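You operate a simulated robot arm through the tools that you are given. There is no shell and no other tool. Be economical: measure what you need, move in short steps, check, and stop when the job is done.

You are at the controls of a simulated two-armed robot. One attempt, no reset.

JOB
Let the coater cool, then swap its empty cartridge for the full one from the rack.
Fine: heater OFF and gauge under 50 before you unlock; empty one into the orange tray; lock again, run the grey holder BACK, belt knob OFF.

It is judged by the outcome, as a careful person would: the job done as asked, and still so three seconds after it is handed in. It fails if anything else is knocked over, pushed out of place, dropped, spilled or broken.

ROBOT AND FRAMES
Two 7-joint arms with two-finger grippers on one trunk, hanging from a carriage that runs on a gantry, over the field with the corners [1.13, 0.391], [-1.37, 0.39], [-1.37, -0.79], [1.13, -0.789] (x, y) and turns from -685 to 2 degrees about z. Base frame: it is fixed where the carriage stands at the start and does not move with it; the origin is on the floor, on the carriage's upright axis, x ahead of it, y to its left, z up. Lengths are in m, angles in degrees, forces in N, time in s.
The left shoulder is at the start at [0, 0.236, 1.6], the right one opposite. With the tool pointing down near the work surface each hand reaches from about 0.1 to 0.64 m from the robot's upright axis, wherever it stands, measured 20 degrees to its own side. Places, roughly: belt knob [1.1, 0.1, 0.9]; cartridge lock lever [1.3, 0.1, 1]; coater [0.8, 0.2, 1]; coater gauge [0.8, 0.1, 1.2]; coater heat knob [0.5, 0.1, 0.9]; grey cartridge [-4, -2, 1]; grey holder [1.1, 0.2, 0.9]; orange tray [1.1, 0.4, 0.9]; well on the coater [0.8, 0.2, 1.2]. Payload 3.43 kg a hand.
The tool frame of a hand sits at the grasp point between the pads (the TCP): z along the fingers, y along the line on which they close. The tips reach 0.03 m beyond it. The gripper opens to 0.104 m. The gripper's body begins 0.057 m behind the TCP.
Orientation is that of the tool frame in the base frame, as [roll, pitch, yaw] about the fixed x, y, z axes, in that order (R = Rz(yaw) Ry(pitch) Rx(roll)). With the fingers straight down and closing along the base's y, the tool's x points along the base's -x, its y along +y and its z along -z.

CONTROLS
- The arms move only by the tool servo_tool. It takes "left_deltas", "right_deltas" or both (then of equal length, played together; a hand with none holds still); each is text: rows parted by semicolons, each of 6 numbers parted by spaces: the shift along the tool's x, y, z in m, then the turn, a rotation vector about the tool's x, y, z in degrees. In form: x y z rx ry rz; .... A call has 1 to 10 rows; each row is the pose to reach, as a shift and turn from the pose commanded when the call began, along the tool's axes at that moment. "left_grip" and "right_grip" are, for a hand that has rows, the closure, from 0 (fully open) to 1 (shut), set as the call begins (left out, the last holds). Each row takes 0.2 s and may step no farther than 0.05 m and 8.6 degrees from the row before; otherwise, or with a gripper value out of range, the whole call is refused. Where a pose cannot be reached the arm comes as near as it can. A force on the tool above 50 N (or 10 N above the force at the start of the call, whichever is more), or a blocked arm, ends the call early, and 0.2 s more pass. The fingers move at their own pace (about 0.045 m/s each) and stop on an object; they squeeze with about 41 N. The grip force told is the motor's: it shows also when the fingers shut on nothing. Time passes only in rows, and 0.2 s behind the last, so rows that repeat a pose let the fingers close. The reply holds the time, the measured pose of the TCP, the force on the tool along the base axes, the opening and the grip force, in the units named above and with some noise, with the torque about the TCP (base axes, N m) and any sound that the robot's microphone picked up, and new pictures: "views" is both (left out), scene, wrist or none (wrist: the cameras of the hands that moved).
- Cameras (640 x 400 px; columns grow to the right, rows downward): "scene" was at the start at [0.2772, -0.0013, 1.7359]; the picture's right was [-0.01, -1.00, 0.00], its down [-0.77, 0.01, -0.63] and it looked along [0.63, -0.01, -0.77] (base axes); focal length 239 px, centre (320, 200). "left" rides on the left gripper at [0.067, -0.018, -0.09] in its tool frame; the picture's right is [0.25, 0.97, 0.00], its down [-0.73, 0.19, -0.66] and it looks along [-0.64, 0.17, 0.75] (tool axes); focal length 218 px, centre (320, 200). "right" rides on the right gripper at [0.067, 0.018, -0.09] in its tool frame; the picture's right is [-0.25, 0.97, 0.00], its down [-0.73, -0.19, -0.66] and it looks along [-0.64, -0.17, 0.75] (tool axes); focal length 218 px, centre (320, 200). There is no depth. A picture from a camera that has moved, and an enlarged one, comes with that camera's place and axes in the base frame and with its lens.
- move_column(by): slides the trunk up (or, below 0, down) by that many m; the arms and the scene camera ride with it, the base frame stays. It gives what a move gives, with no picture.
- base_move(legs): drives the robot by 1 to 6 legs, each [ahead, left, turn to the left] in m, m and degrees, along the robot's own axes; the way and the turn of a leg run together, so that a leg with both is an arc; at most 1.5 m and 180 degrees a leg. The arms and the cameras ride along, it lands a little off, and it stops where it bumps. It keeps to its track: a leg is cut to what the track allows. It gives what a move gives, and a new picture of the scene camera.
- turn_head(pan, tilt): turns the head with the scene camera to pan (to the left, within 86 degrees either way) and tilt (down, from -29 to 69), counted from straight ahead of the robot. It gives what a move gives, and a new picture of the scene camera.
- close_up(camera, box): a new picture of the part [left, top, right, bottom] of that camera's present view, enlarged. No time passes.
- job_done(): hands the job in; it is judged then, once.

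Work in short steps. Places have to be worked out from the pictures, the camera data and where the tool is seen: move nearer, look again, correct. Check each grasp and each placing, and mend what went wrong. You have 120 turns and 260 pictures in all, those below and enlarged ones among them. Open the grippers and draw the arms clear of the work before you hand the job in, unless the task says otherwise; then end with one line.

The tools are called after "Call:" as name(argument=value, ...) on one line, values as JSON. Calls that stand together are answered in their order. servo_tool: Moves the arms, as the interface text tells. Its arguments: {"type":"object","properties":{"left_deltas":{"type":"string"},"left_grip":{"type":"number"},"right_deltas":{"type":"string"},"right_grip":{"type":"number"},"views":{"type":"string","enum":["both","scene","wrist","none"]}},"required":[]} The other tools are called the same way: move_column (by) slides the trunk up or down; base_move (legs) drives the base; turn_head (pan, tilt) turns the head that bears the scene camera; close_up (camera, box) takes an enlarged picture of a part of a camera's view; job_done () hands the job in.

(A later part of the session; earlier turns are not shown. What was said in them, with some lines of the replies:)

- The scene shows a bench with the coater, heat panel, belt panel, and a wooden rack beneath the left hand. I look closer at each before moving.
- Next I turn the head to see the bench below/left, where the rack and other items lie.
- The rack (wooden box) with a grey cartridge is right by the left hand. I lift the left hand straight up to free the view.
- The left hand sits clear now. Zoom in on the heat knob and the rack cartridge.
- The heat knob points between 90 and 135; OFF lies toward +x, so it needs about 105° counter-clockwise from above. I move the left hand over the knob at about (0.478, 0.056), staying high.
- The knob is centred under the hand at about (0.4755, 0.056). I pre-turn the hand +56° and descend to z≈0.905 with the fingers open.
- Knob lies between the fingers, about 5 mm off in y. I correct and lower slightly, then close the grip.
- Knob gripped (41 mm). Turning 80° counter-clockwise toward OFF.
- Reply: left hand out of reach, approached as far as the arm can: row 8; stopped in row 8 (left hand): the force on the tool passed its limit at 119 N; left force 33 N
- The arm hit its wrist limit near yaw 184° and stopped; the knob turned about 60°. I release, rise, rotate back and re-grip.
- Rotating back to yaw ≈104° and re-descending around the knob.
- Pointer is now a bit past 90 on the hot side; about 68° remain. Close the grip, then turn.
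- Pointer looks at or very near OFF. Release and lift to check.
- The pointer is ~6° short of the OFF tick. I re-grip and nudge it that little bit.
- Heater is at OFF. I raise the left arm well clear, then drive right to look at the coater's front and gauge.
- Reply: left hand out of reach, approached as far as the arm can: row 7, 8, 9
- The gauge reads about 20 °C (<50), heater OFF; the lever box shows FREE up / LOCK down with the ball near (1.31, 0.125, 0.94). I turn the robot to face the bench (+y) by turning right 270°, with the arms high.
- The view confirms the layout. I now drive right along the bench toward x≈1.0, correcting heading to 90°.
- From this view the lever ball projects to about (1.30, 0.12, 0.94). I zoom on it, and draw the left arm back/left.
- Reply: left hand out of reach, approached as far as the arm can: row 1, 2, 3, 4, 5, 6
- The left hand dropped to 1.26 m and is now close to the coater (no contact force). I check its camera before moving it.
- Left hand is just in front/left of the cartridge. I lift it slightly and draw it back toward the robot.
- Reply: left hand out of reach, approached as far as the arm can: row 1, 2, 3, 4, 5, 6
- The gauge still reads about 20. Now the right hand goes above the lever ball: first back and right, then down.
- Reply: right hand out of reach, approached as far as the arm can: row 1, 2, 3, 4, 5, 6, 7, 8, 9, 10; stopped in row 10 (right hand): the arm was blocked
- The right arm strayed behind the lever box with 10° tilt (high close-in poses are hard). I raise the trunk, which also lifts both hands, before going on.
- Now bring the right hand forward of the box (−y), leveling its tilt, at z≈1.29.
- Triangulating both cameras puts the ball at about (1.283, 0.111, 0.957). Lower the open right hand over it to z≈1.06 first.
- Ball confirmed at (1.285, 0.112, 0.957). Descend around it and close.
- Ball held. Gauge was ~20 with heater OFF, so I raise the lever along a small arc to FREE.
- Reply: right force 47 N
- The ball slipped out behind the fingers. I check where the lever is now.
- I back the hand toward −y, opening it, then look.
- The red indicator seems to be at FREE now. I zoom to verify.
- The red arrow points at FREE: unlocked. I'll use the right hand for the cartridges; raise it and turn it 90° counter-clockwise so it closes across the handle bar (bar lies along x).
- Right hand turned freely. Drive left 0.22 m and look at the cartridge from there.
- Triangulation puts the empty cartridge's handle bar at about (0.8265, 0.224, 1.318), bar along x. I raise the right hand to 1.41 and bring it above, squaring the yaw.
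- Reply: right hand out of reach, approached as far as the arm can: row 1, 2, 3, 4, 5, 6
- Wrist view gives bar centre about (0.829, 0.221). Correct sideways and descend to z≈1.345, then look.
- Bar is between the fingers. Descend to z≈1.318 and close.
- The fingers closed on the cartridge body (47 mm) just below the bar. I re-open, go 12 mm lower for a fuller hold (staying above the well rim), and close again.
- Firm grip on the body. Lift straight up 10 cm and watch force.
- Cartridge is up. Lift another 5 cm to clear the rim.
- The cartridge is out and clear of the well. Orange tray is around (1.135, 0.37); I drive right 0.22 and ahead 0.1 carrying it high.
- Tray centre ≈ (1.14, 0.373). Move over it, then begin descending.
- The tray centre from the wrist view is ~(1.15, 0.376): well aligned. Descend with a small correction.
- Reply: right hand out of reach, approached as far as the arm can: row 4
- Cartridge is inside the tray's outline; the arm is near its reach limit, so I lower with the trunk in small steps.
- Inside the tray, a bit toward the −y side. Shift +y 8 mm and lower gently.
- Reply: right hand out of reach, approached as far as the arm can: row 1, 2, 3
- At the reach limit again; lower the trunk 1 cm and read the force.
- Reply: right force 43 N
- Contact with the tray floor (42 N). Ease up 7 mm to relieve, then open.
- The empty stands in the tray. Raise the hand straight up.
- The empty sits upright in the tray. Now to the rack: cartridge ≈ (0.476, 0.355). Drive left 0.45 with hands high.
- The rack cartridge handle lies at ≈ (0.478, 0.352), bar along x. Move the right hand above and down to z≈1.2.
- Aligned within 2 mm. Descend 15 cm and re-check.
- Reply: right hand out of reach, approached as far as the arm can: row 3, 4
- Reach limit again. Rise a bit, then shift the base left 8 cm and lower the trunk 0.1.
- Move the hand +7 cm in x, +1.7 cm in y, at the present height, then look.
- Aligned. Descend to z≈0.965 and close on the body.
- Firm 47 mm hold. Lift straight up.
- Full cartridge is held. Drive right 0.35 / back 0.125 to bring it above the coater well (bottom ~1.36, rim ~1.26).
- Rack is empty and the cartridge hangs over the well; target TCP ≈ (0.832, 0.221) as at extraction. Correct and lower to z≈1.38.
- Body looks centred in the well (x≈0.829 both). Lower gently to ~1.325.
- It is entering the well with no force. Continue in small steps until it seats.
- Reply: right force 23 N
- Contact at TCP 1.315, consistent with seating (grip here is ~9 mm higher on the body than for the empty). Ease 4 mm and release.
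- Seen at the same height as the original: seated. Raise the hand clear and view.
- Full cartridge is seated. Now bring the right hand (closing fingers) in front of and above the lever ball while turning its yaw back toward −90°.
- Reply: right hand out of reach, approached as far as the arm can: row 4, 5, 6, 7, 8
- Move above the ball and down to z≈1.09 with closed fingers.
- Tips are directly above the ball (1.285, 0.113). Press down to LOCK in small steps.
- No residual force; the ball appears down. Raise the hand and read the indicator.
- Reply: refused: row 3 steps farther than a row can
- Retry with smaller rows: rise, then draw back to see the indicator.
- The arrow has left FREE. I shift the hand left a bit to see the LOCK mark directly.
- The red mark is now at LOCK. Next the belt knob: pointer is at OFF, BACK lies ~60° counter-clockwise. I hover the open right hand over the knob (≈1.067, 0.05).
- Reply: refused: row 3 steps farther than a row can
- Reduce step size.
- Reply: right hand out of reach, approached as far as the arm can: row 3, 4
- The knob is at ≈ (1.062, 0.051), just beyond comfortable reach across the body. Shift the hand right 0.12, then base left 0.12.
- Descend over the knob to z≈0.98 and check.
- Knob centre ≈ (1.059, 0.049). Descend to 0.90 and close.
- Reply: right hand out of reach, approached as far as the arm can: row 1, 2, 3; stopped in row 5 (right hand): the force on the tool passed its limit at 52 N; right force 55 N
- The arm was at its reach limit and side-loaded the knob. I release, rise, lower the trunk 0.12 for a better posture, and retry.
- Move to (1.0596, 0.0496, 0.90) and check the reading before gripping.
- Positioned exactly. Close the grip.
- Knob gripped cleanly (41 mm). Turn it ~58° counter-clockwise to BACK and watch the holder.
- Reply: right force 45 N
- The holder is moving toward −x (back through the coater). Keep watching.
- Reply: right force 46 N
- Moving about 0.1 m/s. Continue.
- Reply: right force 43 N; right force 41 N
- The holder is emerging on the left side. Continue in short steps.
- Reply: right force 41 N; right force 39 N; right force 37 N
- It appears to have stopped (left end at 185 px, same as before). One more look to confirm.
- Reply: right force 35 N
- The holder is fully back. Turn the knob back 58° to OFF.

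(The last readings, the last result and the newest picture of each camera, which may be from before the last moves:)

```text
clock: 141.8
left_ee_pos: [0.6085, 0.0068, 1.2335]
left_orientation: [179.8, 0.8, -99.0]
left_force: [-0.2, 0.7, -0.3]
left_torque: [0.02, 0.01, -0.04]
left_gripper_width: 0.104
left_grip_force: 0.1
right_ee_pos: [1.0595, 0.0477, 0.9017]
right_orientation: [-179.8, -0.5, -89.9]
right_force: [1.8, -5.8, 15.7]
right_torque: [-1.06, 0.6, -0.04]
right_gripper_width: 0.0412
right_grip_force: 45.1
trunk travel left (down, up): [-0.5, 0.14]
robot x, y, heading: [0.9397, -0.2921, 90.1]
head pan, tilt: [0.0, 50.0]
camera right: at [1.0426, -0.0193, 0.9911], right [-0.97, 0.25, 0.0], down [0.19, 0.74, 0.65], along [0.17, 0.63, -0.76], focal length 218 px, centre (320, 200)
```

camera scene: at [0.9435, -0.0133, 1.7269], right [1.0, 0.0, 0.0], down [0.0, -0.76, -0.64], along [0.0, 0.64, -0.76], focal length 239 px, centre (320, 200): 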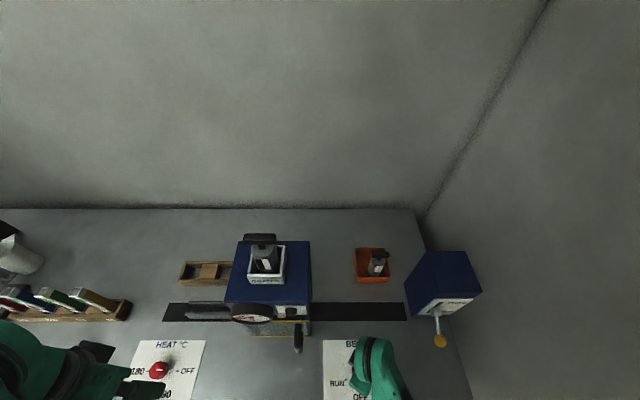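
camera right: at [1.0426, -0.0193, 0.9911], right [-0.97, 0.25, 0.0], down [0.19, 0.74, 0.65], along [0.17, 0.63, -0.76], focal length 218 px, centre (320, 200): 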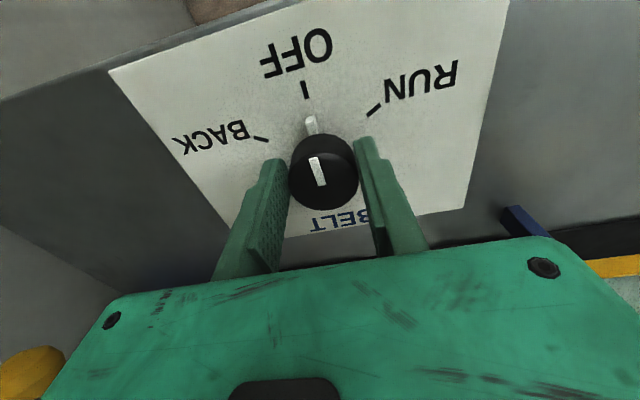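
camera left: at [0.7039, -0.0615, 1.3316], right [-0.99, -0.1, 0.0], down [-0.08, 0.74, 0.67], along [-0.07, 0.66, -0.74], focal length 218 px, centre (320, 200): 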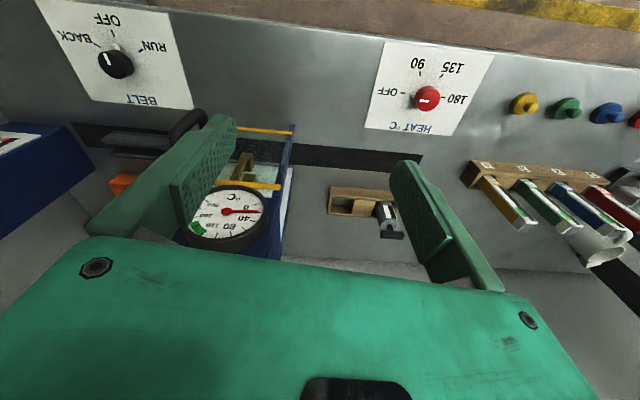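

Pointer is at OFF again. Release and rise straight up.

Call:
servo_tool(right_deltas="0 0 0 0 0 0; 0 0 0 0 0 0; 0 0 0 0 0 0; 0 0 0 0 0 0; 0 0 -0.03 0 0 0; 0 0 -0.07 0 0 0; 0 0 -0.11 0 0 0; 0 0 -0.15 0 0 0; 0 0 -0.19 0 0 0", right_grip=0)

Call:
close_up(camera="right", box=[230, 0, 430, 150])

```text
clock: 143.8
left_ee_pos: [0.6092, 0.0089, 1.2326]
left_orientation: [179.8, 0.9, -99.0]
left_force: [-0.7, 0.0, 0.2]
left_torque: [-0.01, 0.03, -0.01]
left_gripper_width: 0.1043
left_grip_force: 0.0
right_ee_pos: [1.0615, 0.0512, 1.0923]
right_orientation: [-179.7, -0.5, -89.8]
right_force: [-0.3, 0.7, -1.0]
right_torque: [0.02, 0.03, 0.03]
right_gripper_width: 0.104
right_grip_force: 0.1
trunk travel left (down, up): [-0.5, 0.14]
robot x, y, heading: [0.9398, -0.289, 90.1]
head pan, tilt: [0.0, 50.0]
camera scene: at [0.9415, -0.0142, 1.7264], right [1.0, 0.0, 0.0], down [0.0, -0.77, -0.64], along [0.0, 0.64, -0.77], focal length 239 px, centre (320, 200)
camera right: at [1.0436, -0.0174, 1.1815], right [-0.97, 0.25, -0.01], down [0.18, 0.74, 0.65], along [0.17, 0.63, -0.76], focal length 218 px, centre (320, 200)
```

scene: 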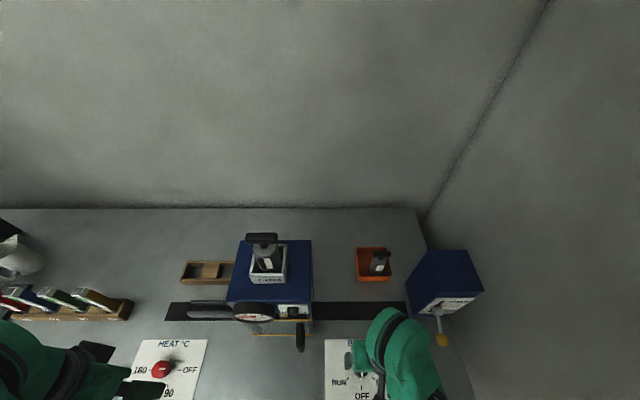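
right: 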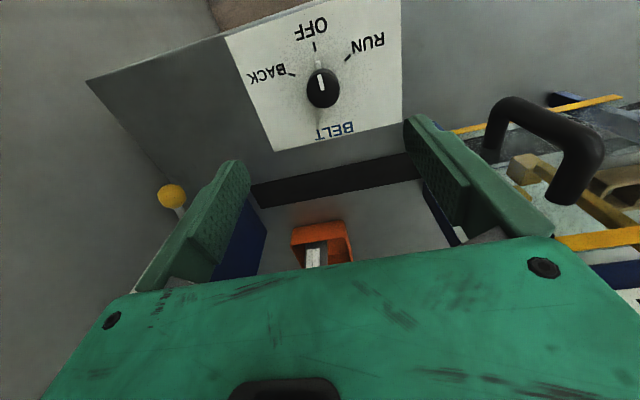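

```text
2.67 times, centred on (330, 75) of right
camera zoom: at [1.0436, -0.0174, 1.1815], right [-0.97, 0.25, -0.01], down [0.18, 0.74, 0.65], along [0.17, 0.63, -0.76], focal length 582 px, centre (293, 533)
```

zoom: 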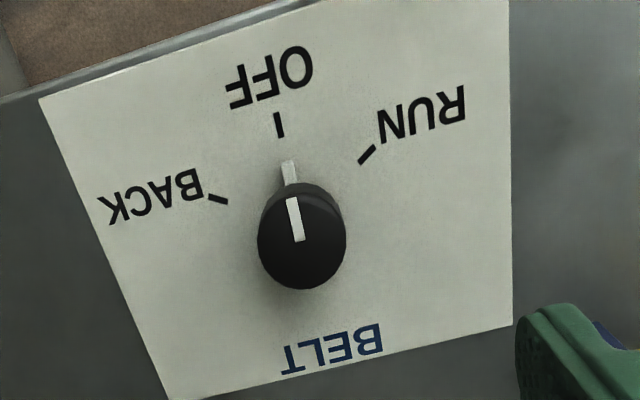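

Belt at OFF. Draw back from the bench with arms up and take final checks.

Call:
base_move(legs=[[-0.25, 0, 0]])

Call:
close_up(camera="scene", box=[340, 130, 500, 260])

Call:
close_up(camera="scene", box=[130, 130, 320, 290])

```text
clock: 145.6
left_ee_pos: [0.6067, -0.2376, 1.2334]
left_orientation: [179.8, 0.8, -99.1]
left_force: [1.2, -0.6, 0.5]
left_torque: [-0.01, 0.0, 0.0]
left_gripper_width: 0.1041
left_grip_force: 0.1
right_ee_pos: [1.0596, -0.1939, 1.0924]
right_orientation: [-179.7, -0.7, -89.9]
right_force: [-0.2, -0.9, -0.9]
right_torque: [0.01, 0.02, -0.01]
right_gripper_width: 0.1038
right_grip_force: 0.1
trunk travel left (down, up): [-0.5, 0.14]
robot x, y, heading: [0.9406, -0.5335, 89.8]
head pan, tilt: [0.0, 50.0]
camera scene: at [0.9408, -0.2591, 1.7264], right [1.0, 0.0, 0.0], down [0.0, -0.77, -0.64], along [0.0, 0.64, -0.77], focal length 239 px, centre (320, 200)
```

scene: 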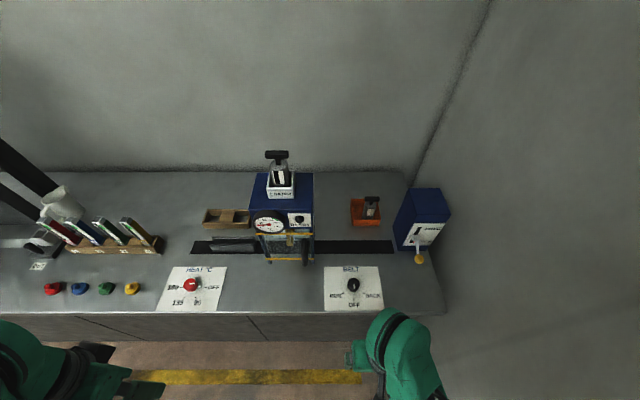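

```text
3.08 times, centred on (420, 195) of scene
camera zoom: at [0.9408, -0.2591, 1.7264], right [1.0, 0.0, 0.0], down [0.0, -0.77, -0.64], along [0.0, 0.64, -0.77], focal length 734 px, centre (12, 215)
```

zoom: 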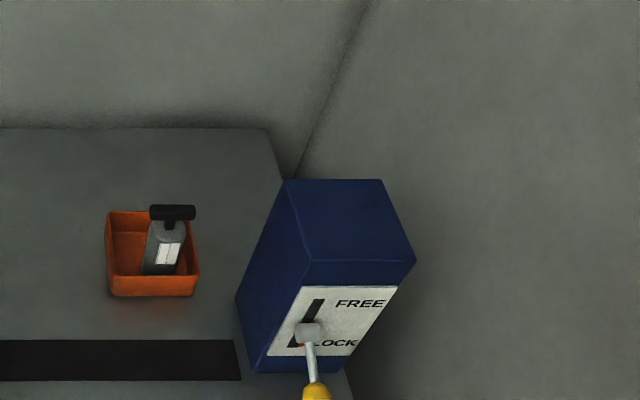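

```text
2.50 times, centred on (225, 210) of scene
camera zoom: at [0.9408, -0.2591, 1.7264], right [1.0, 0.0, 0.0], down [0.0, -0.77, -0.64], along [0.0, 0.64, -0.77], focal length 597 px, centre (558, 175)
```

zoom: 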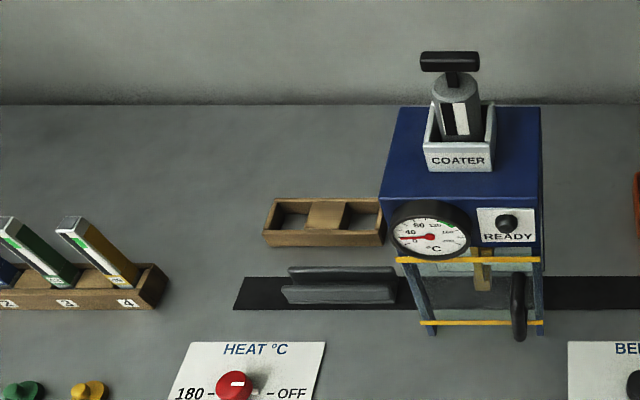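

All the checks look right: lever at LOCK, full cartridge seated, empty in the orange tray, holder back, both knobs OFF, and arms clear with the grippers open. I'm handing the job in.

Call:
job_done()

```text
The job is handed in.
```

The cartridge swap is done: heater OFF with the gauge at about 20 before unlocking, empty in the orange tray, full one seated and locked, grey holder run back, and belt knob OFF.
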